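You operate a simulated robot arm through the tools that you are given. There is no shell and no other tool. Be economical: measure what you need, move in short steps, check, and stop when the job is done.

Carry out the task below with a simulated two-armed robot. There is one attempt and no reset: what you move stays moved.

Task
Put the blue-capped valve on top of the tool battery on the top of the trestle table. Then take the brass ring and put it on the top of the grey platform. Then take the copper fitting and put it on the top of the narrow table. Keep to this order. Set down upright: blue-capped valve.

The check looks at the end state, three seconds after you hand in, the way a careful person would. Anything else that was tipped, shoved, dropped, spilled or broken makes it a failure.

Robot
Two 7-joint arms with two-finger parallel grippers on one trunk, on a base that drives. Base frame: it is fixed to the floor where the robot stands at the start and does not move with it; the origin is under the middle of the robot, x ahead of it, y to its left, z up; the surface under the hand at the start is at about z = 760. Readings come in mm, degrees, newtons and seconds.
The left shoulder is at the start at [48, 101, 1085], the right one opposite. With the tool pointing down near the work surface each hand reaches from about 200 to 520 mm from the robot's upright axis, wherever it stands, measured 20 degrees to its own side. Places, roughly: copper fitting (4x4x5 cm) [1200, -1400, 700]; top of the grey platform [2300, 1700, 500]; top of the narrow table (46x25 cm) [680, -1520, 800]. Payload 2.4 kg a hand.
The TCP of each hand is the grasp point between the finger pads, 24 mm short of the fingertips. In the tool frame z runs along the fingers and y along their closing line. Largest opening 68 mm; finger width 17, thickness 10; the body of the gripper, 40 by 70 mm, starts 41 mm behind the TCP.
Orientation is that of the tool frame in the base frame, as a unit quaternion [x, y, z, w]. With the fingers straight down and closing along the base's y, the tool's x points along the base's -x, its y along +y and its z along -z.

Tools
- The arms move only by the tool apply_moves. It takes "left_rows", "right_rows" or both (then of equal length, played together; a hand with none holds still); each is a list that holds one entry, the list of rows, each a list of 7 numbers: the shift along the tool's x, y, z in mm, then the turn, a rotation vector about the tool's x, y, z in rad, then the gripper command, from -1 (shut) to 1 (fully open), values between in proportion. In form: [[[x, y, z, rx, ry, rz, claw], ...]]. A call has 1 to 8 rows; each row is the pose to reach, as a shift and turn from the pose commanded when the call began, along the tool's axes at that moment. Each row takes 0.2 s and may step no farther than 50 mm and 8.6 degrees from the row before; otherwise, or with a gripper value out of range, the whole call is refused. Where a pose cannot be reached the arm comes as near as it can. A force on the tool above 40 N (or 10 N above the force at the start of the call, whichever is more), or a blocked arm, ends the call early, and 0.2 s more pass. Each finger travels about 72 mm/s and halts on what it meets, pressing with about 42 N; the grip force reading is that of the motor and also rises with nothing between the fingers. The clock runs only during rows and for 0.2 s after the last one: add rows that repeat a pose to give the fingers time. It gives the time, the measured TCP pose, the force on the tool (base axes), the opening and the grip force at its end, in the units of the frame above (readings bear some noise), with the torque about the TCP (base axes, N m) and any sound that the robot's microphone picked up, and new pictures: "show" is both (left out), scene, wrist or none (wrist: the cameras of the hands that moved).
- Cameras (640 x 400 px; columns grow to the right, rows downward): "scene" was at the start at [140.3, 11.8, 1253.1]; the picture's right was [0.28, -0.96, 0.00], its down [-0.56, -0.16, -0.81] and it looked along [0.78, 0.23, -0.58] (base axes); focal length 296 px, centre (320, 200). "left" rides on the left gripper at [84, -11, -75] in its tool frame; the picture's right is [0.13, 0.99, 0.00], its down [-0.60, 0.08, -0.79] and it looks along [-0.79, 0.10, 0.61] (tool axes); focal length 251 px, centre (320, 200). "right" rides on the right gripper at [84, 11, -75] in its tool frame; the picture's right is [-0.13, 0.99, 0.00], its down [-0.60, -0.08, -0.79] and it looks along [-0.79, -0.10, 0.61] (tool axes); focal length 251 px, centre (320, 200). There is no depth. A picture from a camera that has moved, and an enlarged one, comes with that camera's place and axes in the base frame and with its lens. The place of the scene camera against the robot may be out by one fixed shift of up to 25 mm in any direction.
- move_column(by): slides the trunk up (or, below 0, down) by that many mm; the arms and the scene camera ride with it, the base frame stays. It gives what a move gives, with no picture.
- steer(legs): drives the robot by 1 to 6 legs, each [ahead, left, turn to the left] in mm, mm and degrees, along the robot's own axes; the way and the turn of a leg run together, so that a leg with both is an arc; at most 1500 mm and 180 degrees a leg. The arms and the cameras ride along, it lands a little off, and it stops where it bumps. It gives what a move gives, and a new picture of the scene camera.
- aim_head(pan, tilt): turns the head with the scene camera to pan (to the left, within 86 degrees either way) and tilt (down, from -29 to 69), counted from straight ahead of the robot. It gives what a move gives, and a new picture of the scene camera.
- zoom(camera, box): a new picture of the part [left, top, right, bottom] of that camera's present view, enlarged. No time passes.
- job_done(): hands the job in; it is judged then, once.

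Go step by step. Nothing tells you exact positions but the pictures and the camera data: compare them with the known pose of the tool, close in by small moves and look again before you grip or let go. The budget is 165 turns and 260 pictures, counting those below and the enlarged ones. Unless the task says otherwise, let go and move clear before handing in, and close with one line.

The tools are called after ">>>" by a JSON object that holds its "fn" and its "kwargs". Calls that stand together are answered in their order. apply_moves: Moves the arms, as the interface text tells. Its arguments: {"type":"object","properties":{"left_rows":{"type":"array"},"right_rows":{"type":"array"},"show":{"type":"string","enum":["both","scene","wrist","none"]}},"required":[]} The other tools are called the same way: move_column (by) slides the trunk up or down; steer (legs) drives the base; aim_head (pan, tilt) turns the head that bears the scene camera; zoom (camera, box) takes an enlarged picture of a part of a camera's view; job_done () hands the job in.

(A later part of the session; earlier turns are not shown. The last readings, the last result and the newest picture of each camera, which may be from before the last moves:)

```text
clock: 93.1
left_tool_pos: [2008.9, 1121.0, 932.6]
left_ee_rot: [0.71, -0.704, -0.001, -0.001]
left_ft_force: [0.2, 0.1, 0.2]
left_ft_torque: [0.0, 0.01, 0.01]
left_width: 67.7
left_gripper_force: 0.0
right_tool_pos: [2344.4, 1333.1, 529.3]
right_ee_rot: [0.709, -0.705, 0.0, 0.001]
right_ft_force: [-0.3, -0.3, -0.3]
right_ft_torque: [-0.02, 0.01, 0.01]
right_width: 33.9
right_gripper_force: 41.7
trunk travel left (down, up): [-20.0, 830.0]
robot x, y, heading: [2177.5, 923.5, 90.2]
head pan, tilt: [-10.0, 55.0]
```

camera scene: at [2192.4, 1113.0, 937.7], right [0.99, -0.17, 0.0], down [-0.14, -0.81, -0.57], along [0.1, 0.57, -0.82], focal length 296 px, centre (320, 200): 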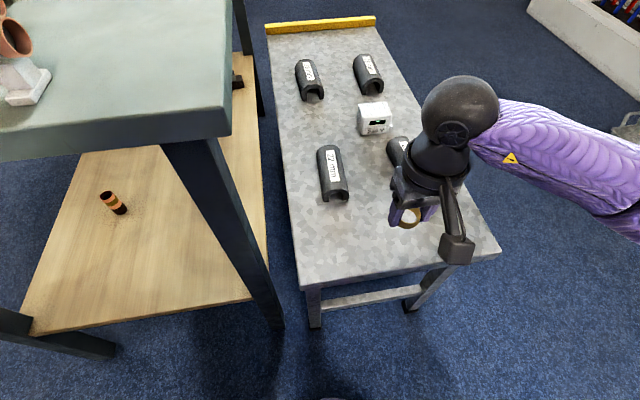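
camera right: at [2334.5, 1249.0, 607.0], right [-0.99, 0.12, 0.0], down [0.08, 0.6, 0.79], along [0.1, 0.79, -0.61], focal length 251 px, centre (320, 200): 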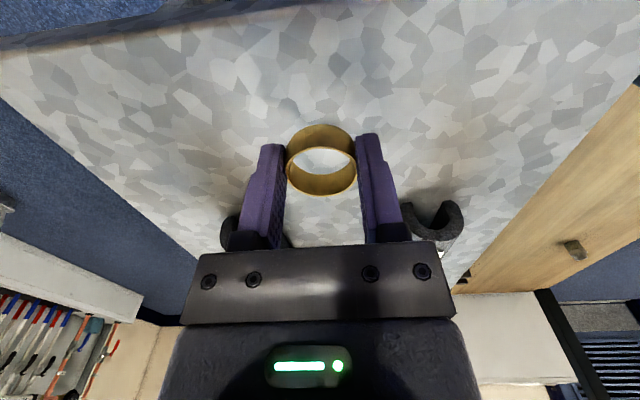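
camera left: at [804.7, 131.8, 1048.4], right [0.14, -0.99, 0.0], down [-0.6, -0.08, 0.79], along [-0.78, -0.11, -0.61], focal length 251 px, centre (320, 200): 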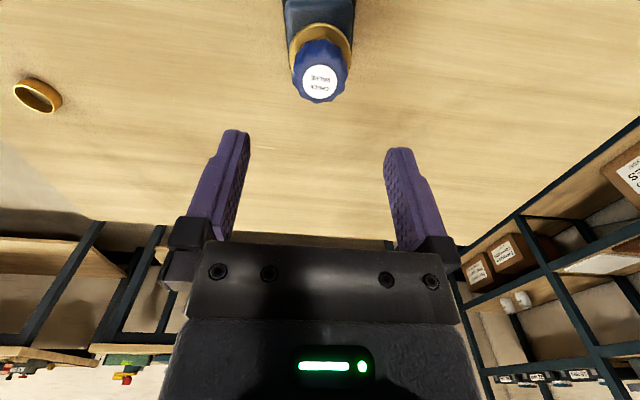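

>>> {"fn": "apply_moves", "kwargs": {"right_rows": [[[0, 0, 1, 0, 0, 0, -1], [0, 0, 2, 0, 0, 0, -1]]], "show": "none"}}

>>> {"fn": "apply_moves", "kwargs": {"right_rows": [[[0, 0, 1, 0, 0, 0, -1], [0, 0, 2, 0, 0, 0, -1]]], "show": "wrist"}}

```text
clock: 93.7
left_tool_pos: [2008.2, 1121.1, 932.3]
left_ee_rot: [0.71, -0.704, 0.0, 0.0]
left_ft_force: [0.2, 1.3, -0.1]
left_ft_torque: [-0.03, -0.03, 0.03]
left_width: 67.8
left_gripper_force: 0.1
right_tool_pos: [2343.5, 1333.4, 527.2]
right_ee_rot: [0.71, -0.705, -0.001, 0.001]
right_ft_force: [0.0, 1.2, 0.0]
right_ft_torque: [0.01, -0.02, -0.03]
right_width: 33.9
right_gripper_force: 41.6
trunk travel left (down, up): [-20.0, 830.0]
robot x, y, heading: [2175.4, 920.3, 90.4]
head pan, tilt: [-10.0, 55.0]
```

```text
clock: 94.3
left_tool_pos: [2008.6, 1120.2, 931.6]
left_ee_rot: [0.71, -0.705, 0.0, 0.001]
left_ft_force: [-1.2, -0.1, 0.2]
left_ft_torque: [0.02, -0.02, 0.02]
left_width: 68.2
left_gripper_force: 0.1
right_tool_pos: [2343.7, 1333.9, 525.0]
right_ee_rot: [0.71, -0.705, -0.001, 0.001]
right_ft_force: [0.9, -0.9, -0.9]
right_ft_torque: [-0.03, 0.01, 0.0]
right_width: 33.9
right_gripper_force: 42.2
trunk travel left (down, up): [-20.0, 830.0]
robot x, y, heading: [2171.7, 920.8, 90.1]
head pan, tilt: [-10.0, 55.0]
camera right: at [2333.9, 1249.0, 599.4], right [-0.99, 0.12, 0.0], down [0.08, 0.6, 0.79], along [0.1, 0.79, -0.61], focal length 251 px, centre (320, 200)
```

right: 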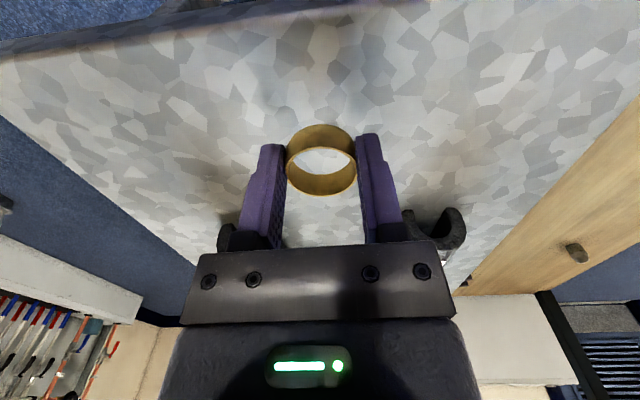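

>>> {"fn": "apply_moves", "kwargs": {"right_rows": [[[0, 0, 1, 0, 0, 0, -1], [0, 0, 2, 0, 0, 0, -1], [0, 0, 3, 0, 0, 0, -1]]], "show": "none"}}

>>> {"fn": "apply_moves", "kwargs": {"right_rows": [[[0, 0, 1, 0, 0, 0, -1], [0, 0, 2, 0, 0, 0, -1], [0, 0, 3, 0, 0, 0, -1]]], "show": "none"}}

>>> {"fn": "zoom", "kwargs": {"camera": "scene", "box": [340, 160, 500, 260]}}

```text
clock: 95.1
left_tool_pos: [2009.1, 1118.7, 932.6]
left_ee_rot: [0.71, -0.705, 0.0, 0.001]
left_ft_force: [-0.7, 0.1, -0.3]
left_ft_torque: [0.04, -0.02, 0.0]
left_width: 68.0
left_gripper_force: 0.1
right_tool_pos: [2344.5, 1333.7, 521.5]
right_ee_rot: [0.709, -0.705, -0.001, 0.0]
right_ft_force: [-0.5, 0.0, -0.2]
right_ft_torque: [-0.02, 0.02, 0.03]
right_width: 34.4
right_gripper_force: 41.5
trunk travel left (down, up): [-20.0, 830.0]
robot x, y, heading: [2176.1, 923.2, 90.2]
head pan, tilt: [-10.0, 55.0]
```

```text
clock: 95.9
left_tool_pos: [2008.3, 1120.3, 932.4]
left_ee_rot: [0.71, -0.704, 0.0, 0.0]
left_ft_force: [-0.3, -0.1, 0.1]
left_ft_torque: [0.0, 0.01, -0.01]
left_width: 67.9
left_gripper_force: 0.0
right_tool_pos: [2345.1, 1333.4, 517.9]
right_ee_rot: [0.709, -0.705, -0.001, 0.0]
right_ft_force: [0.2, -0.2, 0.3]
right_ft_torque: [-0.03, -0.05, -0.01]
right_width: 34.0
right_gripper_force: 41.5
trunk travel left (down, up): [-20.0, 830.0]
robot x, y, heading: [2175.4, 923.3, 90.3]
head pan, tilt: [-10.0, 55.0]
```

```text
4.00 times, centred on (420, 210) of scene
camera zoom: at [2192.4, 1112.9, 937.7], right [0.99, -0.17, 0.0], down [-0.14, -0.81, -0.57], along [0.1, 0.57, -0.82], focal length 1185 px, centre (-80, 160)
```

zoom: 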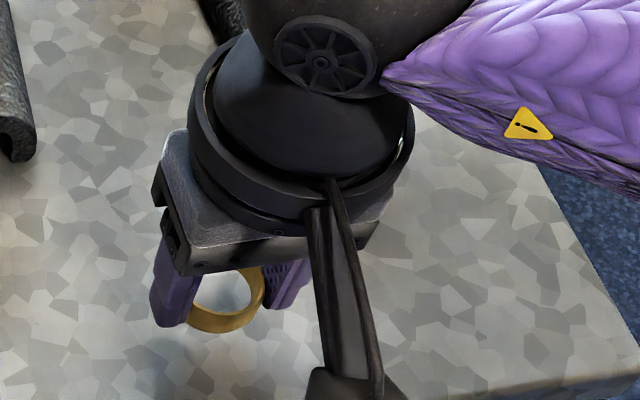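

>>> {"fn": "apply_moves", "kwargs": {"right_rows": [[[0, 0, 1.5, 0, 0, 0, -1], [0, 0, 3, 0, 0, 0, -1], [0, 0, 4.5, 0, 0, 0, -1]]], "show": "none"}}

>>> {"fn": "apply_moves", "kwargs": {"right_rows": [[[0, 0, 1, 0, 0, 0, -1], [0, 0, 2, 0, 0, 0, -1], [0, 0, 3, 0, 0, 0, -1]]], "show": "wrist"}}

```text
clock: 96.7
left_tool_pos: [2009.5, 1120.0, 933.4]
left_ee_rot: [0.71, -0.705, 0.0, 0.0]
left_ft_force: [0.6, 0.5, 0.4]
left_ft_torque: [0.0, -0.04, 0.04]
left_width: 68.0
left_gripper_force: 0.2
right_tool_pos: [2343.6, 1333.1, 514.1]
right_ee_rot: [0.71, -0.704, 0.0, 0.0]
right_ft_force: [0.4, 1.2, -0.4]
right_ft_torque: [-0.02, 0.04, -0.01]
right_width: 34.0
right_gripper_force: 41.8
trunk travel left (down, up): [-20.0, 830.0]
robot x, y, heading: [2174.7, 922.7, 90.3]
head pan, tilt: [-10.0, 55.0]
```

```text
clock: 97.5
left_tool_pos: [2008.8, 1120.4, 933.5]
left_ee_rot: [0.71, -0.704, 0.0, 0.0]
left_ft_force: [-0.2, 0.5, -0.2]
left_ft_torque: [0.0, 0.05, 0.02]
left_width: 67.9
left_gripper_force: 0.1
right_tool_pos: [2344.0, 1333.1, 511.1]
right_ee_rot: [0.71, -0.705, -0.002, 0.001]
right_ft_force: [0.1, -0.9, 0.0]
right_ft_torque: [-0.01, 0.02, -0.03]
right_width: 34.2
right_gripper_force: 41.7
trunk travel left (down, up): [-20.0, 830.0]
robot x, y, heading: [2174.2, 922.8, 90.4]
head pan, tilt: [-10.0, 55.0]
camera right: at [2333.9, 1249.1, 585.5], right [-0.99, 0.12, 0.0], down [0.08, 0.6, 0.79], along [0.1, 0.79, -0.61], focal length 251 px, centre (320, 200)
```

right: 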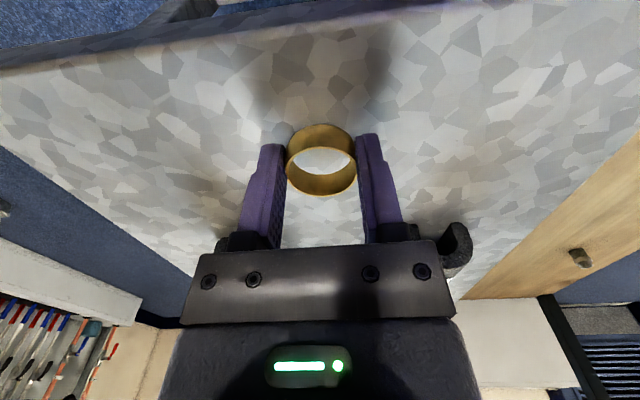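

>>> {"fn": "apply_moves", "kwargs": {"right_rows": [[[0, 0, 1, 0, 0, 0, -1], [0, 0, 2, 0, 0, 0, -1], [0, 0, 3, 0, 0, 0, -1], [0, 0, 4, 0, 0, 0, -1], [0, 0, 5, 0, 0, 0, -1]]], "show": "none"}}

>>> {"fn": "apply_moves", "kwargs": {"right_rows": [[[0, 0, 1, 0, 0, 0, -1], [0, 0, 2, 0, 0, 0, -1], [0, 0, 3, 0, 0, 0, -1]]], "show": "none"}}

>>> {"fn": "zoom", "kwargs": {"camera": "scene", "box": [340, 180, 500, 280]}}

```text
clock: 98.7
left_tool_pos: [2008.7, 1120.1, 932.8]
left_ee_rot: [0.71, -0.704, 0.0, 0.0]
left_ft_force: [1.1, 0.9, -0.7]
left_ft_torque: [0.02, 0.0, -0.02]
left_width: 68.3
left_gripper_force: 0.0
right_tool_pos: [2344.7, 1333.2, 506.1]
right_ee_rot: [0.71, -0.704, 0.0, 0.0]
right_ft_force: [-0.9, 0.6, -0.3]
right_ft_torque: [-0.02, 0.01, -0.01]
right_width: 34.2
right_gripper_force: 41.7
trunk travel left (down, up): [-20.0, 830.0]
robot x, y, heading: [2171.5, 925.0, 90.3]
head pan, tilt: [-10.0, 55.0]
```

```text
clock: 99.5
left_tool_pos: [2009.2, 1118.3, 933.4]
left_ee_rot: [0.709, -0.705, 0.0, -0.001]
left_ft_force: [0.0, -0.1, -0.3]
left_ft_torque: [0.0, 0.0, -0.01]
left_width: 68.1
left_gripper_force: 0.0
right_tool_pos: [2344.1, 1333.2, 506.7]
right_ee_rot: [0.709, -0.705, -0.003, -0.001]
right_ft_force: [3.2, -0.7, 32.6]
right_ft_torque: [-0.14, -0.15, -0.04]
right_width: 34.4
right_gripper_force: 42.0
trunk travel left (down, up): [-20.0, 830.0]
robot x, y, heading: [2176.1, 924.7, 90.5]
head pan, tilt: [-10.0, 55.0]
```

```text
4.00 times, centred on (420, 230) of scene
camera zoom: at [2191.9, 1111.2, 938.5], right [0.99, -0.17, 0.0], down [-0.14, -0.81, -0.57], along [0.1, 0.57, -0.82], focal length 1185 px, centre (-80, 80)
```

zoom: 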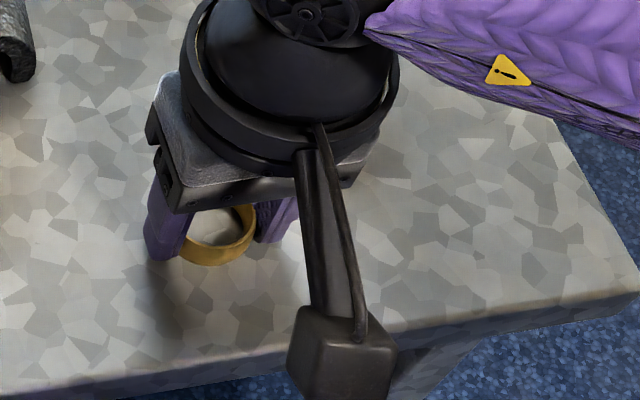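

Contact at TCP z≈506. I'll relieve the load, release and rise.

>>> {"fn": "apply_moves", "kwargs": {"right_rows": [[[0, 0, -2, 0, 0, 0, -1], [0, 0, -2, 0, 0, 0, 0.3], [0, 0, -2, 0, 0, 0, 1], [0, 0, -2, 0, 0, 0, 1], [0, 0, -30, 0, 0, 0, 1], [0, 0, -75, 0, 0, 0, 1], [0, 0, -120, 0, 0, 0, 1], [20, 0, -150, 0, 0, 0, 1]]]}}

```text
clock: 101.3
left_tool_pos: [2009.6, 1119.5, 932.5]
left_ee_rot: [0.709, -0.705, -0.001, 0.0]
left_ft_force: [0.5, -0.3, 0.3]
left_ft_torque: [-0.05, 0.02, 0.02]
left_width: 67.9
left_gripper_force: 0.1
right_tool_pos: [2344.2, 1313.2, 654.4]
right_ee_rot: [0.709, -0.705, -0.001, 0.0]
right_ft_force: [-0.3, -0.1, -0.9]
right_ft_torque: [0.0, 0.01, -0.02]
right_width: 67.9
right_gripper_force: 0.0
trunk travel left (down, up): [-20.0, 830.0]
robot x, y, heading: [2170.2, 925.3, 90.4]
head pan, tilt: [-10.0, 55.0]
camera scene: at [2192.4, 1113.0, 937.6], right [0.99, -0.17, 0.0], down [-0.14, -0.81, -0.57], along [0.1, 0.57, -0.82], focal length 296 px, centre (320, 200)
camera right: at [2334.1, 1228.9, 728.5], right [-0.99, 0.12, 0.0], down [0.08, 0.6, 0.79], along [0.1, 0.79, -0.61], focal length 251 px, centre (320, 200)
```

scene: 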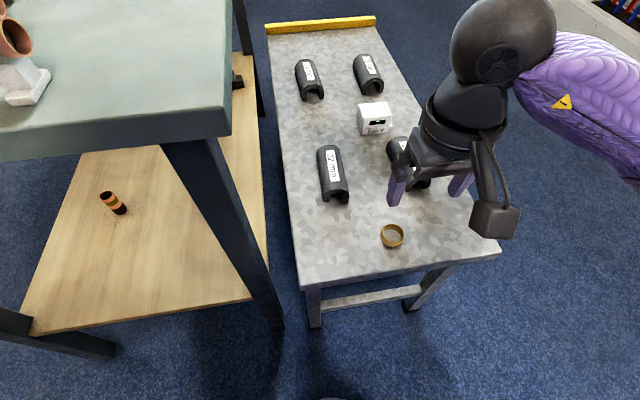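
right: 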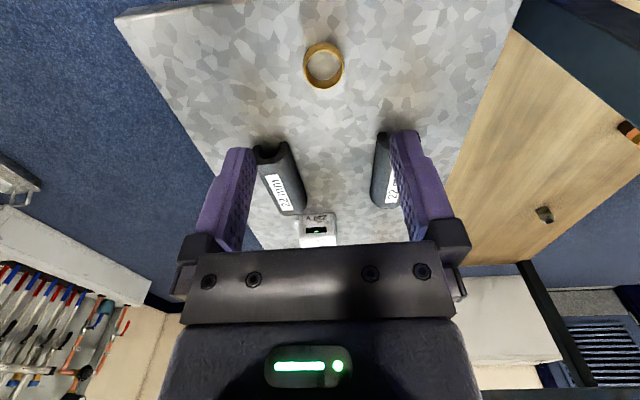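

The ring lies flat on the platform. I'll raise the trunk and drive back toward the cabinet on the other side along the route already known to be clear.

>>> {"fn": "move_column", "kwargs": {"by": 300}}

>>> {"fn": "steer", "kwargs": {"legs": [[-300, 0, 0], [0, 874, 0], [-1225, 0, 0], [0, 0, 90]]}}

>>> {"fn": "aim_head", "kwargs": {"pan": 40, "tilt": 35}}

```text
clock: 104.3
left_tool_pos: [2009.3, 1120.3, 1231.9]
left_ee_rot: [0.709, -0.705, 0.001, 0.001]
left_ft_force: [-0.2, 0.0, -0.2]
left_ft_torque: [-0.03, -0.02, 0.02]
left_width: 68.1
left_gripper_force: 0.0
right_tool_pos: [2345.7, 1314.1, 954.7]
right_ee_rot: [0.71, -0.705, -0.001, 0.0]
right_ft_force: [-0.3, 0.1, -0.6]
right_ft_torque: [0.01, 0.0, 0.0]
right_width: 67.6
right_gripper_force: 0.0
trunk travel left (down, up): [-320.0, 530.0]
robot x, y, heading: [2171.1, 918.5, 90.5]
head pan, tilt: [-10.0, 55.0]
```

```text
clock: 120.2
left_tool_pos: [1108.3, -760.5, 1232.3]
left_ee_rot: [1.0, -0.003, 0.0, -0.001]
left_ft_force: [0.4, -0.2, -0.1]
left_ft_torque: [0.01, 0.01, 0.01]
left_width: 68.0
left_gripper_force: 0.0
right_tool_pos: [918.9, -422.7, 953.2]
right_ee_rot: [1.0, -0.003, 0.001, 0.001]
right_ft_force: [0.0, -0.3, 0.3]
right_ft_torque: [0.0, -0.03, -0.01]
right_width: 68.0
right_gripper_force: 0.0
trunk travel left (down, up): [-320.0, 530.0]
robot x, y, heading: [1305.9, -597.4, 179.7]
head pan, tilt: [-10.0, 55.0]
camera scene: at [1197.9, -598.0, 1245.9], right [0.18, 0.98, 0.0], down [0.81, -0.15, -0.57], along [-0.56, 0.1, -0.82], focal length 296 px, centre (320, 200)
```

scene: 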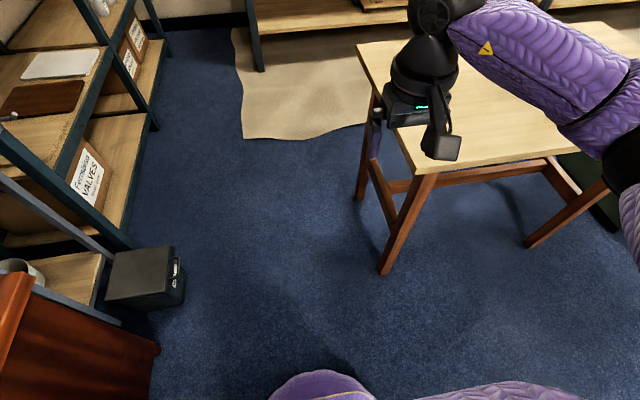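

```text
clock: 121.3
left_tool_pos: [1108.0, -761.1, 1232.1]
left_ee_rot: [1.0, -0.003, 0.0, 0.001]
left_ft_force: [0.9, 0.0, 0.9]
left_ft_torque: [0.02, -0.05, 0.01]
left_width: 68.1
left_gripper_force: 0.1
right_tool_pos: [918.2, -422.5, 953.7]
right_ee_rot: [1.0, -0.003, 0.0, 0.001]
right_ft_force: [0.8, 0.1, 0.0]
right_ft_torque: [-0.02, -0.04, -0.03]
right_width: 67.8
right_gripper_force: 0.2
trunk travel left (down, up): [-320.0, 530.0]
robot x, y, heading: [1305.7, -601.2, 180.0]
head pan, tilt: [40.0, 35.0]
camera scene: at [1201.0, -667.0, 1274.1], right [-0.64, 0.77, 0.0], down [0.44, 0.37, -0.82], along [-0.63, -0.52, -0.57], focal length 296 px, centre (320, 200)
```

scene: 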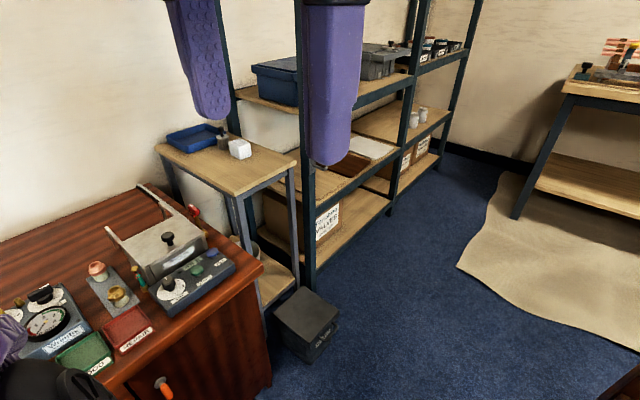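

I see the narrow table with a blue tray, a dark cup and a white cup, and the mahogany cabinet with instruments. I'll turn to face the cabinet and find the copper fitting.

>>> {"fn": "steer", "kwargs": {"legs": [[0, 0, 90]]}}

>>> {"fn": "aim_head", "kwargs": {"pan": 0, "tilt": 38}}

```text
clock: 125.6
left_tool_pos: [1468.4, -797.0, 1232.6]
left_ee_rot: [0.709, 0.705, -0.001, 0.001]
left_ft_force: [-0.1, 0.8, -0.7]
left_ft_torque: [0.01, -0.01, -0.04]
left_width: 67.9
left_gripper_force: 0.1
right_tool_pos: [1130.6, -984.8, 952.3]
right_ee_rot: [0.71, 0.704, 0.0, 0.0]
right_ft_force: [0.1, 0.5, -0.3]
right_ft_torque: [0.0, -0.02, -0.02]
right_width: 68.1
right_gripper_force: 0.0
trunk travel left (down, up): [-320.0, 530.0]
robot x, y, heading: [1307.8, -596.2, -90.3]
head pan, tilt: [40.0, 35.0]
camera scene: at [1369.3, -723.7, 1274.1], right [-0.77, -0.64, 0.0], down [-0.37, 0.44, -0.82], along [0.52, -0.63, -0.57], focal length 296 px, centre (320, 200)
```

scene: 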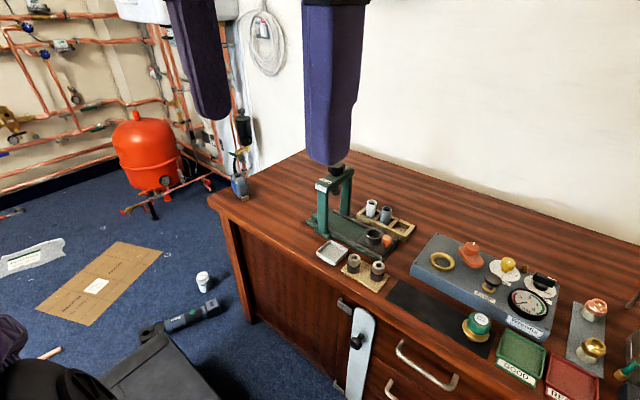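

```text
clock: 126.6
left_tool_pos: [1468.1, -796.7, 1232.1]
left_ee_rot: [0.709, 0.705, 0.0, 0.0]
left_ft_force: [0.7, 0.4, -1.1]
left_ft_torque: [0.01, 0.02, 0.01]
left_width: 68.0
left_gripper_force: 0.1
right_tool_pos: [1130.2, -984.3, 953.9]
right_ee_rot: [0.711, 0.704, 0.0, 0.001]
right_ft_force: [-0.3, 0.4, 1.6]
right_ft_torque: [-0.02, -0.05, 0.02]
right_width: 67.9
right_gripper_force: 0.1
trunk travel left (down, up): [-320.0, 530.0]
robot x, y, heading: [1309.6, -597.8, -90.8]
head pan, tilt: [0.0, 38.0]
camera scene: at [1312.6, -742.2, 1269.6], right [-1.0, 0.01, 0.0], down [0.0, 0.62, -0.79], along [-0.01, -0.79, -0.62], focal length 296 px, centre (320, 200)
```

scene: 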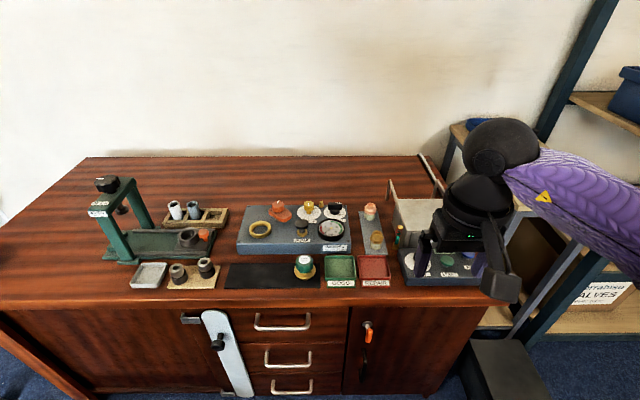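

>>> {"fn": "zoom", "kwargs": {"camera": "scene", "box": [230, 190, 422, 310]}}

>>> {"fn": "zoom", "kwargs": {"camera": "scene", "box": [340, 190, 436, 250]}}

```text
3.33 times, centred on (326, 250) of scene
camera zoom: at [1312.6, -742.2, 1269.6], right [-1.0, 0.01, 0.0], down [0.0, 0.62, -0.79], along [-0.01, -0.79, -0.62], focal length 987 px, centre (300, 33)
```

zoom: 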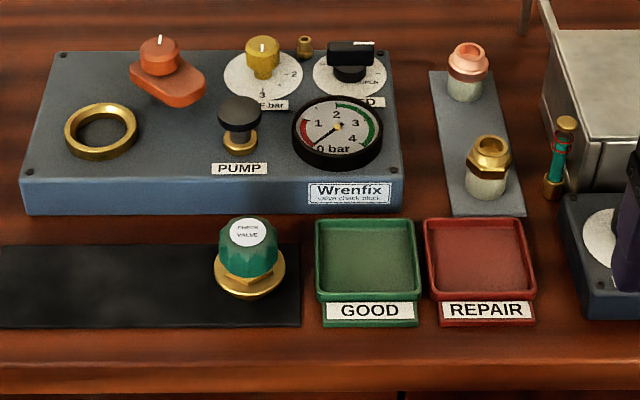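

```text
6.67 times, centred on (388, 220) of scene
camera zoom: at [1312.6, -742.2, 1269.6], right [-1.0, 0.01, 0.0], down [0.0, 0.62, -0.79], along [-0.01, -0.79, -0.62], focal length 1975 px, centre (-133, 67)
```

zoom: 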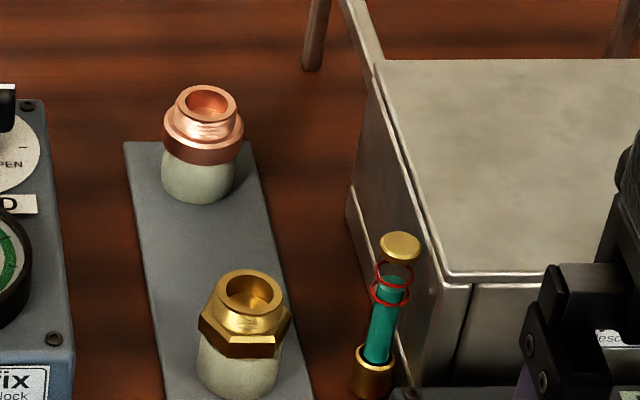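

The copper fitting is the copper-topped piece at about [1170, -1375], at the rear of a grey strip with a brass piece in front of it. I'll move closer to the cabinet, stopping short of its front.

>>> {"fn": "steer", "kwargs": {"legs": [[205, 0, 0]]}}

>>> {"fn": "aim_head", "kwargs": {"pan": 0, "tilt": 68}}

>>> {"fn": "apply_moves", "kwargs": {"right_rows": [[[0, 0, 0, 0, 0, 0, 1]]], "show": "wrist"}}

```text
clock: 128.3
left_tool_pos: [1466.5, -1003.7, 1232.5]
left_ee_rot: [0.71, 0.705, 0.001, -0.001]
left_ft_force: [0.6, 0.2, 0.0]
left_ft_torque: [0.0, -0.01, 0.0]
left_width: 67.9
left_gripper_force: 0.0
right_tool_pos: [1128.9, -1191.2, 954.9]
right_ee_rot: [0.71, 0.704, 0.001, 0.001]
right_ft_force: [-0.1, -0.6, -0.4]
right_ft_torque: [0.0, -0.03, 0.01]
right_width: 68.0
right_gripper_force: 0.0
trunk travel left (down, up): [-320.0, 530.0]
robot x, y, heading: [1306.5, -802.1, -90.4]
head pan, tilt: [0.0, 38.0]
camera scene: at [1310.9, -949.0, 1269.5], right [-1.0, 0.01, 0.0], down [0.0, 0.62, -0.79], along [-0.01, -0.79, -0.62], focal length 296 px, centre (320, 200)
```

scene: 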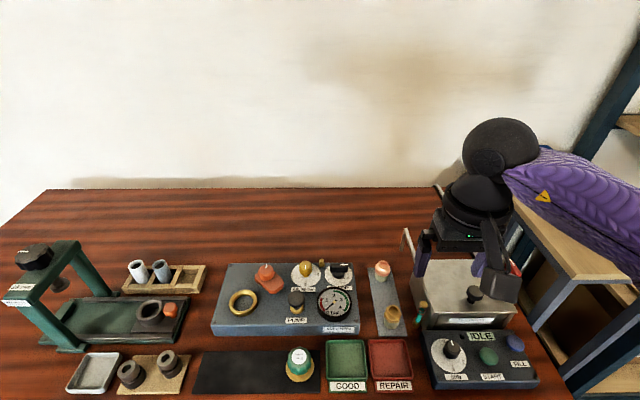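

```text
clock: 129.2
left_tool_pos: [1467.0, -1003.2, 1231.9]
left_ee_rot: [0.71, 0.705, 0.0, 0.0]
left_ft_force: [0.6, 0.4, 0.5]
left_ft_torque: [-0.01, -0.04, -0.01]
left_width: 67.9
left_gripper_force: 0.2
right_tool_pos: [1126.6, -1190.9, 954.6]
right_ee_rot: [0.71, 0.704, 0.0, 0.001]
right_ft_force: [0.2, 0.1, -0.7]
right_ft_torque: [0.0, 0.01, -0.01]
right_width: 68.1
right_gripper_force: 0.1
trunk travel left (down, up): [-320.0, 530.0]
robot x, y, heading: [1303.3, -806.7, -90.1]
head pan, tilt: [0.0, 68.0]
camera scene: at [1311.1, -919.2, 1231.2], right [-1.0, 0.01, 0.0], down [0.01, 0.93, -0.38], along [0.0, -0.38, -0.93], focal length 296 px, centre (320, 200)
```

scene: 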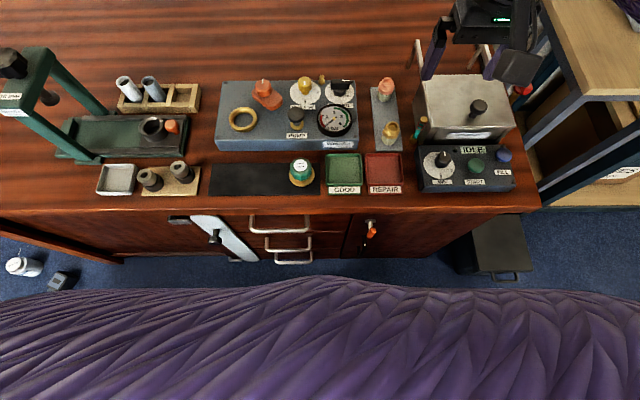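

```text
clock: 129.6
left_tool_pos: [1465.9, -1003.0, 1232.1]
left_ee_rot: [0.709, 0.705, 0.001, 0.0]
left_ft_force: [0.0, -0.6, 0.7]
left_ft_torque: [-0.01, -0.01, -0.01]
left_width: 68.0
left_gripper_force: 0.1
right_tool_pos: [1128.4, -1190.3, 953.5]
right_ee_rot: [0.711, 0.703, 0.001, 0.001]
right_ft_force: [0.0, 0.3, -0.1]
right_ft_torque: [0.02, 0.02, 0.0]
right_width: 67.8
right_gripper_force: 0.0
trunk travel left (down, up): [-320.0, 530.0]
robot x, y, heading: [1304.4, -806.8, -90.2]
head pan, tilt: [0.0, 68.0]
camera right: at [1139.9, -1106.9, 1027.9], right [0.99, -0.14, 0.0], down [-0.09, -0.6, 0.79], along [-0.11, -0.79, -0.61], focal length 251 px, centre (320, 200)
```

right: 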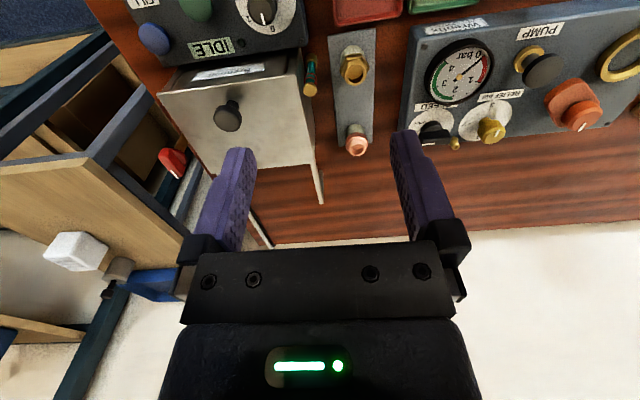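

From the wrist camera the fitting is near [1160, -1345]. I'll bring the hand closer to refine it.

>>> {"fn": "apply_moves", "kwargs": {"right_rows": [[[-25, 10, 15, 0, 0, 0, 0.6], [-50, 20, 30, 0, 0, 0, 0.6], [-75, 30, 45, 0, 0, 0, 0.6], [-90, 32, 60, 0, 0, 0, 0.6], [-90, 32, 60, 0, 0, 0, 0.6]]], "show": "wrist"}}

>>> {"fn": "zoom", "kwargs": {"camera": "right", "box": [240, 40, 400, 140]}}

```text
clock: 130.8
left_tool_pos: [1466.4, -1003.4, 1231.3]
left_ee_rot: [0.709, 0.705, 0.001, -0.001]
left_ft_force: [0.1, 0.3, -0.8]
left_ft_torque: [0.01, 0.0, -0.03]
left_width: 68.0
left_gripper_force: 0.0
right_tool_pos: [1160.3, -1281.5, 893.3]
right_ee_rot: [0.71, 0.704, 0.0, 0.001]
right_ft_force: [0.0, 0.3, -0.6]
right_ft_torque: [0.0, -0.02, 0.02]
right_width: 54.2
right_gripper_force: 0.0
trunk travel left (down, up): [-320.0, 530.0]
robot x, y, heading: [1305.8, -802.5, -90.1]
head pan, tilt: [0.0, 68.0]
camera right: at [1171.1, -1197.3, 967.5], right [0.99, -0.14, 0.0], down [-0.09, -0.6, 0.79], along [-0.11, -0.79, -0.61], focal length 251 px, centre (320, 200)
```

right: 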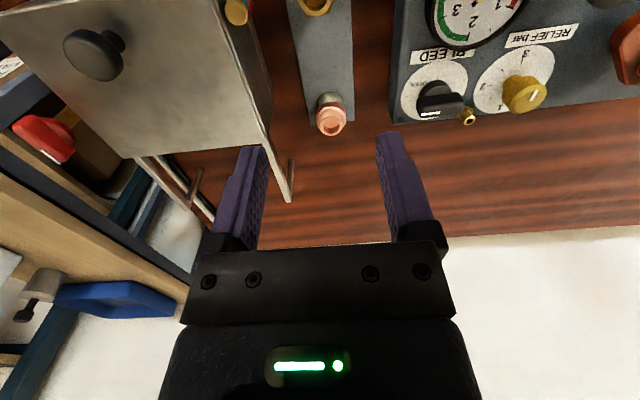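

```text
4.00 times, centred on (320, 90) of right
camera zoom: at [1171.1, -1197.3, 967.5], right [0.99, -0.14, 0.0], down [-0.09, -0.6, 0.79], along [-0.11, -0.79, -0.61], focal length 1006 px, centre (320, 640)
```

zoom: 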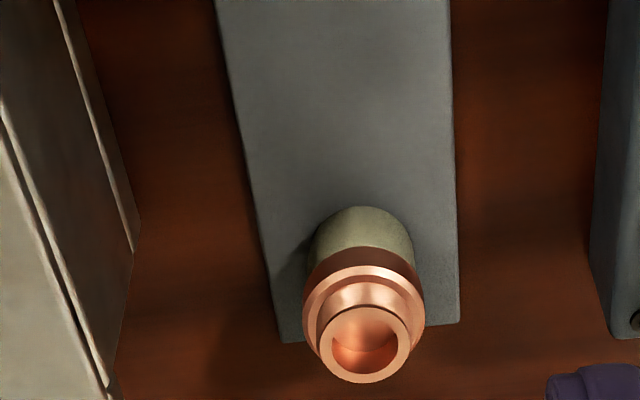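

The fitting seems to be at about [1160, -1375], with its top around z≈725. I need about 60 mm more forward, and there should be room before the cabinet front.

>>> {"fn": "steer", "kwargs": {"legs": [[62, 0, 0]]}}

>>> {"fn": "apply_moves", "kwargs": {"right_rows": [[[0, 0, 20, 0, 0, 0, 0.6], [0, 0, 45, 0, 0, 0, 0.6], [0, 0, 45, 0, 0, 0, 0.6]]], "show": "wrist"}}

>>> {"fn": "zoom", "kwargs": {"camera": "right", "box": [240, 20, 400, 120]}}

```text
clock: 131.8
left_tool_pos: [1466.9, -1066.4, 1231.9]
left_ee_rot: [0.709, 0.705, 0.001, 0.0]
left_ft_force: [-0.5, -0.1, 1.0]
left_ft_torque: [0.02, 0.01, 0.0]
left_width: 67.8
left_gripper_force: 0.1
right_tool_pos: [1159.7, -1344.5, 892.8]
right_ee_rot: [0.71, 0.704, 0.0, 0.0]
right_ft_force: [-0.1, 0.3, 0.5]
right_ft_torque: [-0.01, 0.0, -0.02]
right_width: 54.1
right_gripper_force: 0.1
trunk travel left (down, up): [-320.0, 530.0]
robot x, y, heading: [1303.2, -870.2, -90.4]
head pan, tilt: [0.0, 68.0]
camera scene: at [1310.7, -981.9, 1231.1], right [-1.0, 0.01, 0.0], down [0.01, 0.93, -0.37], along [0.0, -0.37, -0.93], focal length 296 px, centre (320, 200)
```

scene: 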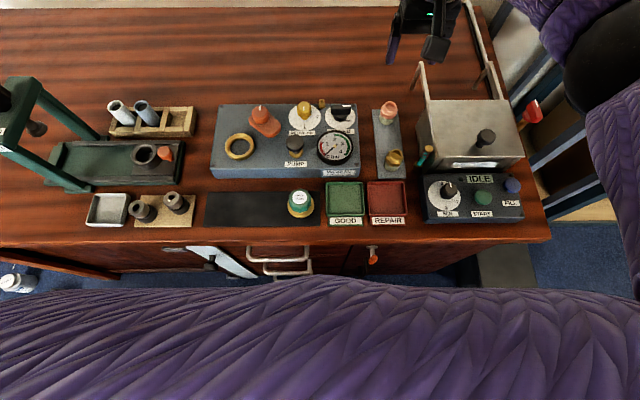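

```text
clock: 132.6
left_tool_pos: [1466.3, -1065.2, 1232.3]
left_ee_rot: [0.709, 0.705, 0.001, 0.0]
left_ft_force: [-0.3, 0.7, -0.4]
left_ft_torque: [0.0, 0.03, 0.04]
left_width: 68.1
left_gripper_force: 0.0
right_tool_pos: [1156.9, -1342.8, 848.4]
right_ee_rot: [0.71, 0.704, 0.0, 0.001]
right_ft_force: [-0.1, 0.6, -0.1]
right_ft_torque: [0.0, 0.02, -0.01]
right_width: 54.5
right_gripper_force: 0.0
trunk travel left (down, up): [-320.0, 530.0]
robot x, y, heading: [1301.5, -867.3, -90.1]
head pan, tilt: [0.0, 68.0]
camera right: at [1169.9, -1259.4, 922.8], right [0.99, -0.14, 0.0], down [-0.09, -0.6, 0.79], along [-0.11, -0.79, -0.61], focal length 251 px, centre (320, 200)
```

right: 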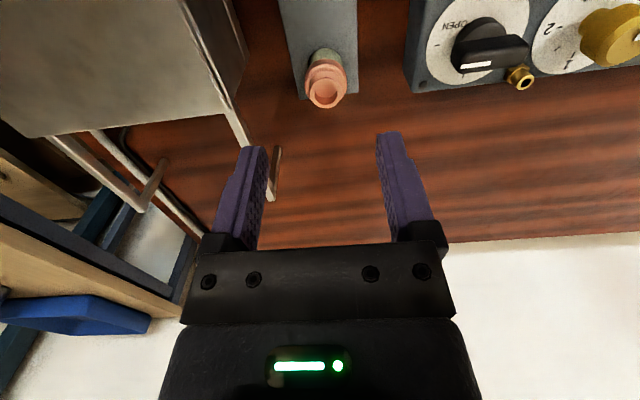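

```text
4.00 times, centred on (320, 70) of right
camera zoom: at [1169.9, -1259.4, 922.8], right [0.99, -0.14, 0.0], down [-0.09, -0.6, 0.79], along [-0.11, -0.79, -0.61], focal length 1006 px, centre (320, 720)
```

zoom: 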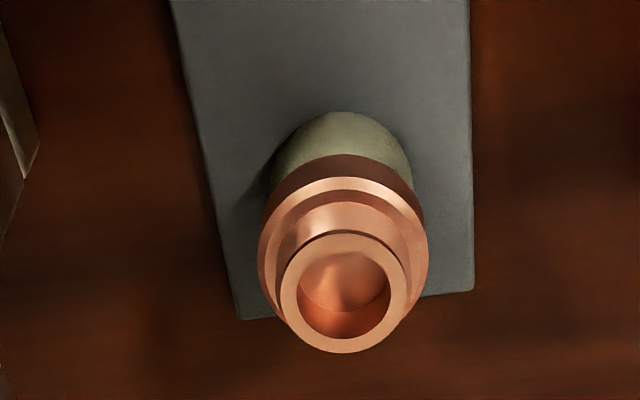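

The two wrist views agree: fitting axis at [1160, -1373], rim top at z≈723. Before lowering the trunk for reach, I check the clearance under the right elbow.

>>> {"fn": "aim_head", "kwargs": {"pan": -50, "tilt": 50}}

```text
clock: 133.8
left_tool_pos: [1466.7, -1064.6, 1231.5]
left_ee_rot: [0.709, 0.705, 0.0, 0.0]
left_ft_force: [0.4, -0.5, 0.1]
left_ft_torque: [-0.02, 0.0, -0.01]
left_width: 67.9
left_gripper_force: 0.1
right_tool_pos: [1157.0, -1344.2, 848.4]
right_ee_rot: [0.71, 0.704, 0.001, 0.001]
right_ft_force: [-0.4, 0.8, -0.2]
right_ft_torque: [0.03, -0.01, -0.01]
right_width: 54.4
right_gripper_force: 0.0
trunk travel left (down, up): [-320.0, 530.0]
robot x, y, heading: [1305.5, -868.9, -90.3]
head pan, tilt: [-50.0, 50.0]
camera scene: at [1251.8, -973.5, 1252.4], right [-0.64, 0.77, 0.0], down [0.59, 0.49, -0.64], along [-0.5, -0.41, -0.77], focal length 296 px, centre (320, 200)
```

scene: 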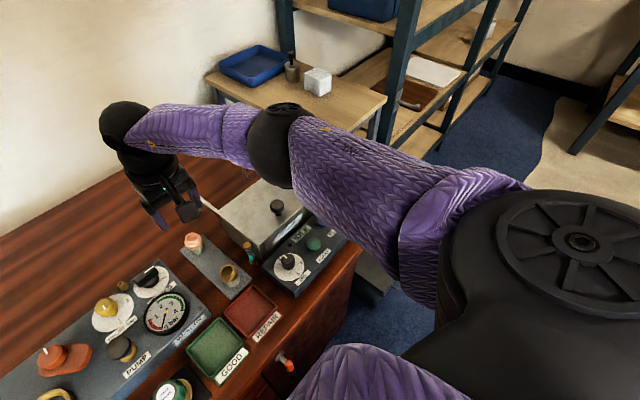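

The elbow is high above the steel box, so I can lower the trunk by about 110 mm while raising the hand by the same amount.

>>> {"fn": "apply_moves", "kwargs": {"right_rows": [[[0, 0, -40, 0, 0, 0, 0.6], [0, 0, -80, 0, 0, 0, 0.6], [0, 0, -100, 0, 0, 0, 0.6]]], "show": "none"}}

>>> {"fn": "move_column", "kwargs": {"by": -110}}

>>> {"fn": "apply_moves", "kwargs": {"right_rows": [[[-15, 1, 10, 0, 0, 0, 0.6], [-30, 2, 25, 0, 0, 0, 0.6], [-30, 2, 50, 0, 0, 0, 0.6], [-30, 2, 50, 0, 0, 0, 0.6]]]}}

```text
clock: 134.6
left_tool_pos: [1465.9, -1065.8, 1231.6]
left_ee_rot: [0.709, 0.705, 0.0, 0.0]
left_ft_force: [0.0, 0.4, 0.2]
left_ft_torque: [0.01, 0.01, -0.01]
left_width: 68.0
left_gripper_force: 0.0
right_tool_pos: [1158.5, -1343.1, 948.8]
right_ee_rot: [0.71, 0.704, 0.001, 0.0]
right_ft_force: [-0.4, -0.4, 0.4]
right_ft_torque: [-0.02, 0.03, -0.01]
right_width: 54.4
right_gripper_force: 0.1
trunk travel left (down, up): [-320.0, 530.0]
robot x, y, heading: [1303.5, -865.7, -90.3]
head pan, tilt: [-50.0, 50.0]
```

```text
clock: 136.0
left_tool_pos: [1466.9, -1065.4, 1122.6]
left_ee_rot: [0.71, 0.704, 0.0, 0.001]
left_ft_force: [0.0, -0.1, 0.7]
left_ft_torque: [0.02, 0.03, 0.02]
left_width: 68.0
left_gripper_force: 0.0
right_tool_pos: [1159.4, -1342.7, 838.9]
right_ee_rot: [0.711, 0.704, 0.001, 0.001]
right_ft_force: [-0.3, -0.5, -0.1]
right_ft_torque: [0.02, 0.01, -0.02]
right_width: 54.4
right_gripper_force: 0.1
trunk travel left (down, up): [-210.0, 640.0]
robot x, y, heading: [1304.9, -865.9, -90.4]
head pan, tilt: [-50.0, 50.0]
```

```text
clock: 137.0
left_tool_pos: [1466.5, -1065.8, 1121.9]
left_ee_rot: [0.709, 0.705, 0.001, 0.0]
left_ft_force: [-0.6, 0.6, -0.1]
left_ft_torque: [0.01, 0.0, 0.0]
left_width: 68.0
left_gripper_force: 0.0
right_tool_pos: [1160.2, -1372.3, 788.0]
right_ee_rot: [0.711, 0.704, 0.0, 0.0]
right_ft_force: [-0.2, 0.5, -0.6]
right_ft_torque: [-0.01, -0.03, -0.03]
right_width: 54.2
right_gripper_force: 0.0
trunk travel left (down, up): [-210.0, 640.0]
robot x, y, heading: [1304.1, -868.4, -90.5]
head pan, tilt: [-50.0, 50.0]
camera scene: at [1251.5, -998.4, 1140.8], right [-0.64, 0.77, 0.0], down [0.59, 0.49, -0.64], along [-0.5, -0.41, -0.77], focal length 296 px, centre (320, 200)
camera right: at [1172.1, -1288.9, 862.7], right [0.99, -0.14, 0.0], down [-0.09, -0.6, 0.79], along [-0.11, -0.79, -0.61], focal length 251 px, centre (320, 200)
```

scene: 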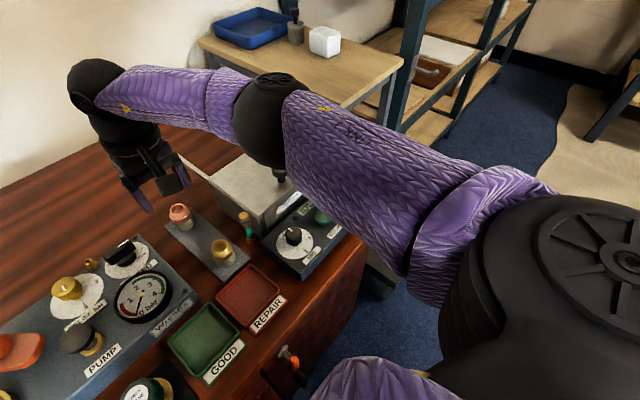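
right: 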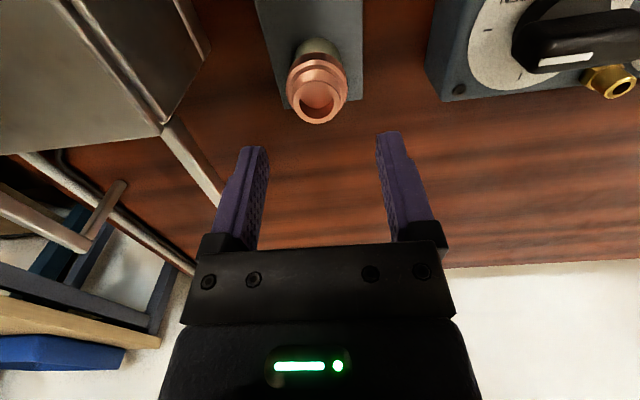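

Aligned over the fitting (axis ≈[1160, -1371]). I'll lower in two stages, watching the elbow and the fingers.

>>> {"fn": "apply_moves", "kwargs": {"right_rows": [[[1, 0, 15, 0, 0, 0, 0.6], [1, 0, 30, 0, 0, 0, 0.6], [1, 0, 45, 0, 0, 0, 0.6], [1, 0, 45, 0, 0, 0, 0.6]]]}}

```text
clock: 138.0
left_tool_pos: [1466.5, -1066.6, 1122.1]
left_ee_rot: [0.71, 0.704, 0.0, -0.001]
left_ft_force: [0.0, 0.5, 0.0]
left_ft_torque: [-0.02, 0.0, 0.04]
left_width: 68.0
left_gripper_force: 0.1
right_tool_pos: [1160.1, -1372.4, 743.2]
right_ee_rot: [0.71, 0.705, 0.001, 0.001]
right_ft_force: [-0.5, 0.1, 0.1]
right_ft_torque: [-0.04, -0.01, 0.01]
right_width: 54.5
right_gripper_force: 0.0
trunk travel left (down, up): [-210.0, 640.0]
robot x, y, heading: [1303.3, -863.6, -90.5]
head pan, tilt: [-50.0, 50.0]
camera scene: at [1251.5, -998.4, 1140.8], right [-0.64, 0.77, 0.0], down [0.59, 0.49, -0.64], along [-0.5, -0.41, -0.77], focal length 296 px, centre (320, 200)
camera right: at [1171.7, -1287.8, 817.4], right [0.99, -0.14, 0.0], down [-0.09, -0.6, 0.79], along [-0.11, -0.79, -0.61], focal length 251 px, centre (320, 200)
```

scene: 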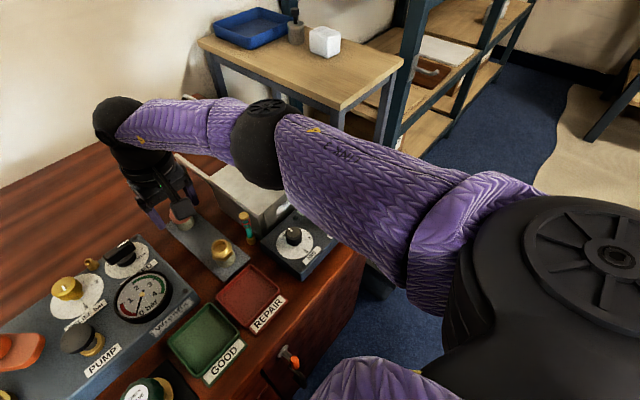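
right: 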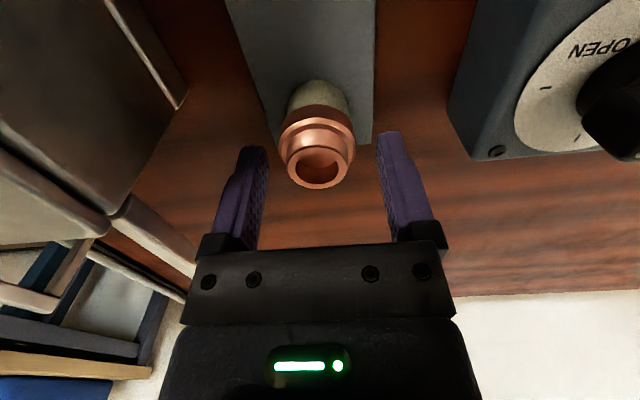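

The elbow is getting close to the box's knob. I'll raise the trunk 50 mm and see whether the hand still reaches, which lifts the elbow.

>>> {"fn": "move_column", "kwargs": {"by": 50}}

>>> {"fn": "apply_moves", "kwargs": {"right_rows": [[[0, 0, 15, 0, 0, 0, 0.6], [0, 0, 30, 0, 0, 0, 0.6], [0, 0, 50, 0, 0, 0, 0.6], [0, 0, 50, 0, 0, 0, 0.6]]], "show": "scene"}}

```text
clock: 138.9
left_tool_pos: [1467.7, -1066.1, 1170.2]
left_ee_rot: [0.709, 0.705, 0.0, 0.0]
left_ft_force: [0.7, 0.0, 0.3]
left_ft_torque: [0.02, 0.02, 0.01]
left_width: 67.9
left_gripper_force: 0.0
right_tool_pos: [1159.1, -1373.1, 793.1]
right_ee_rot: [0.71, 0.704, 0.001, 0.001]
right_ft_force: [1.1, -0.7, 0.3]
right_ft_torque: [0.02, -0.03, -0.01]
right_width: 54.5
right_gripper_force: 0.2
trunk travel left (down, up): [-260.0, 589.0]
robot x, y, heading: [1304.9, -866.8, -90.4]
head pan, tilt: [-50.0, 50.0]
```

```text
clock: 139.9
left_tool_pos: [1465.2, -1065.2, 1172.3]
left_ee_rot: [0.709, 0.705, 0.0, 0.0]
left_ft_force: [1.0, -0.8, -0.4]
left_ft_torque: [0.0, 0.01, 0.0]
left_width: 67.9
left_gripper_force: 0.0
right_tool_pos: [1162.1, -1364.2, 748.2]
right_ee_rot: [0.71, 0.704, 0.0, 0.002]
right_ft_force: [0.0, 0.3, 0.1]
right_ft_torque: [-0.02, 0.02, 0.0]
right_width: 54.5
right_gripper_force: 0.0
right hand out of reach, approached as far as the arm can: row 2, 3, 4
trunk travel left (down, up): [-260.0, 589.0]
robot x, y, heading: [1299.9, -867.9, -90.3]
head pan, tilt: [-50.0, 50.0]
camera scene: at [1251.3, -986.0, 1191.6], right [-0.64, 0.77, 0.0], down [0.59, 0.49, -0.64], along [-0.5, -0.41, -0.77], focal length 296 px, centre (320, 200)
```

scene: 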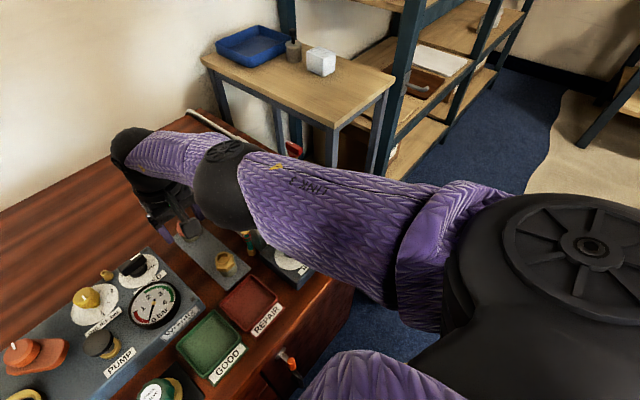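

Out of reach here at full stretch. Tilting the hand forward by 12° gains reach while keeping the elbow high, so I'll rise a bit and tilt.

>>> {"fn": "apply_moves", "kwargs": {"right_rows": [[[0, 0, -20, 0, 0, 0, 0.6], [0, 0, -40, 0, -0.1, 0, 0.6], [0, 0, -40, 0, -0.21, 0, 0.6], [0, 0, -40, 0, -0.21, 0, 0.6]]], "show": "both"}}

```text
clock: 140.9
left_tool_pos: [1466.3, -1065.1, 1171.1]
left_ee_rot: [0.709, 0.705, 0.0, 0.0]
left_ft_force: [-0.1, 0.3, 0.2]
left_ft_torque: [-0.01, -0.02, 0.01]
left_width: 68.1
left_gripper_force: 0.1
right_tool_pos: [1162.9, -1364.5, 787.4]
right_ee_rot: [0.706, 0.7, -0.074, 0.075]
right_ft_force: [-0.5, -0.2, -0.6]
right_ft_torque: [-0.03, -0.01, -0.01]
right_width: 54.6
right_gripper_force: 0.0
trunk travel left (down, up): [-260.0, 589.0]
robot x, y, heading: [1305.0, -864.1, -90.4]
head pan, tilt: [-50.0, 50.0]
camera scene: at [1251.6, -986.0, 1191.6], right [-0.64, 0.77, 0.0], down [0.59, 0.49, -0.64], along [-0.5, -0.41, -0.77], focal length 296 px, centre (320, 200)
camera right: at [1173.3, -1265.7, 842.9], right [0.99, -0.14, 0.03], down [-0.08, -0.42, 0.9], along [-0.11, -0.9, -0.43], focal length 251 px, centre (320, 200)
```

scene: 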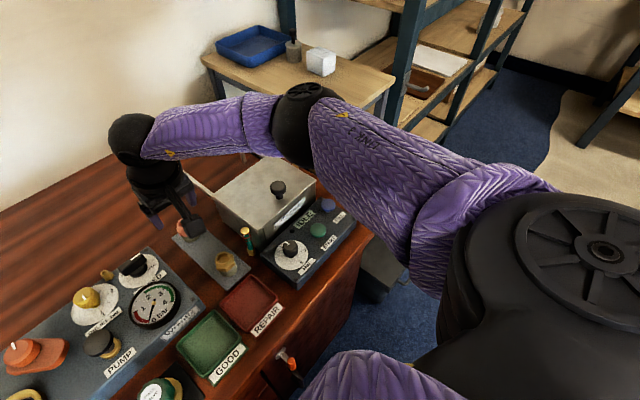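
right: 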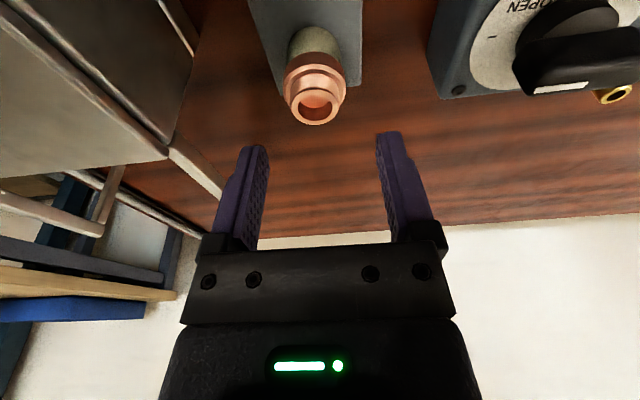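

The elbow is now well above the box. I go down halfway along the vertical line and look.

>>> {"fn": "apply_moves", "kwargs": {"right_rows": [[[-7, -2.5, 2, 0, 0, 0, 0.6], [-3, -2.5, 20, 0, 0, 0, 0.6], [2, -2.5, 42.5, 0, 0, 0, 0.6], [2, -2.5, 42.5, 0, 0, 0, 0.6]]], "show": "both"}}

>>> {"fn": "zoom", "kwargs": {"camera": "right", "box": [224, 60, 416, 180]}}

```text
clock: 141.9
left_tool_pos: [1466.1, -1066.1, 1171.8]
left_ee_rot: [0.71, 0.704, 0.0, 0.0]
left_ft_force: [-1.0, 0.3, 0.3]
left_ft_torque: [0.02, -0.01, 0.0]
left_width: 68.2
left_gripper_force: 0.1
right_tool_pos: [1159.0, -1370.8, 744.7]
right_ee_rot: [0.707, 0.699, -0.075, 0.075]
right_ft_force: [-0.7, 0.1, -0.1]
right_ft_torque: [0.01, -0.01, 0.01]
right_width: 54.3
right_gripper_force: 0.0
trunk travel left (down, up): [-260.0, 589.0]
robot x, y, heading: [1306.5, -867.6, -90.3]
head pan, tilt: [-50.0, 50.0]
camera scene: at [1251.6, -986.0, 1191.6], right [-0.64, 0.77, 0.0], down [0.59, 0.49, -0.64], along [-0.5, -0.41, -0.77], focal length 296 px, centre (320, 200)
camera right: at [1171.1, -1272.6, 800.2], right [0.99, -0.14, 0.03], down [-0.08, -0.42, 0.9], along [-0.11, -0.9, -0.43], focal length 251 px, centre (320, 200)
```

scene: 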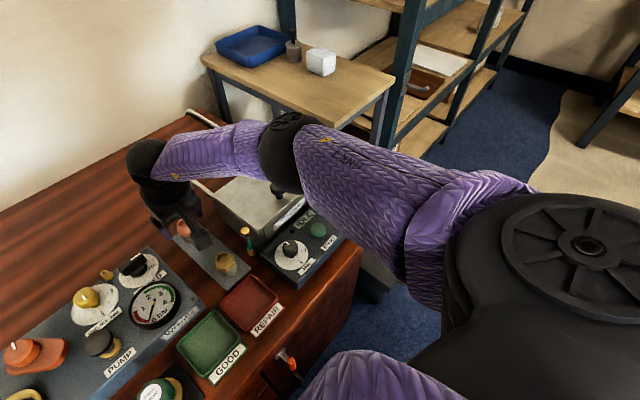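
right: 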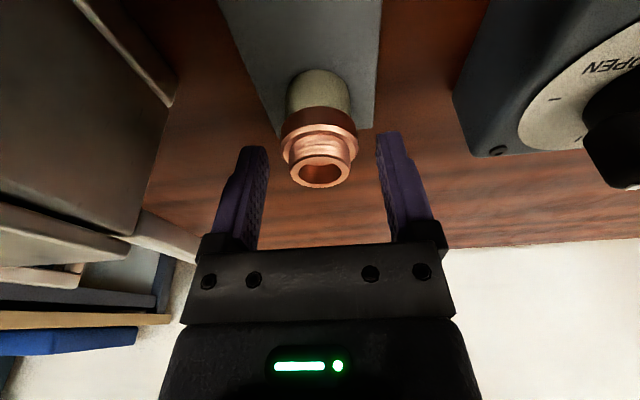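

```text
3.33 times, centred on (320, 120) of right
camera zoom: at [1171.1, -1272.6, 800.2], right [0.99, -0.14, 0.03], down [-0.08, -0.42, 0.9], along [-0.11, -0.9, -0.43], focal length 838 px, centre (320, 467)
```

zoom: 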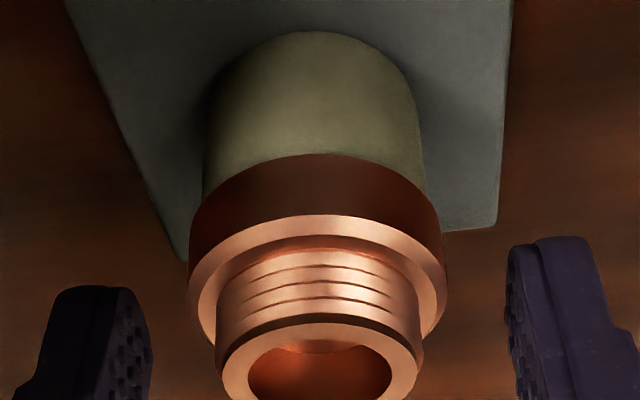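

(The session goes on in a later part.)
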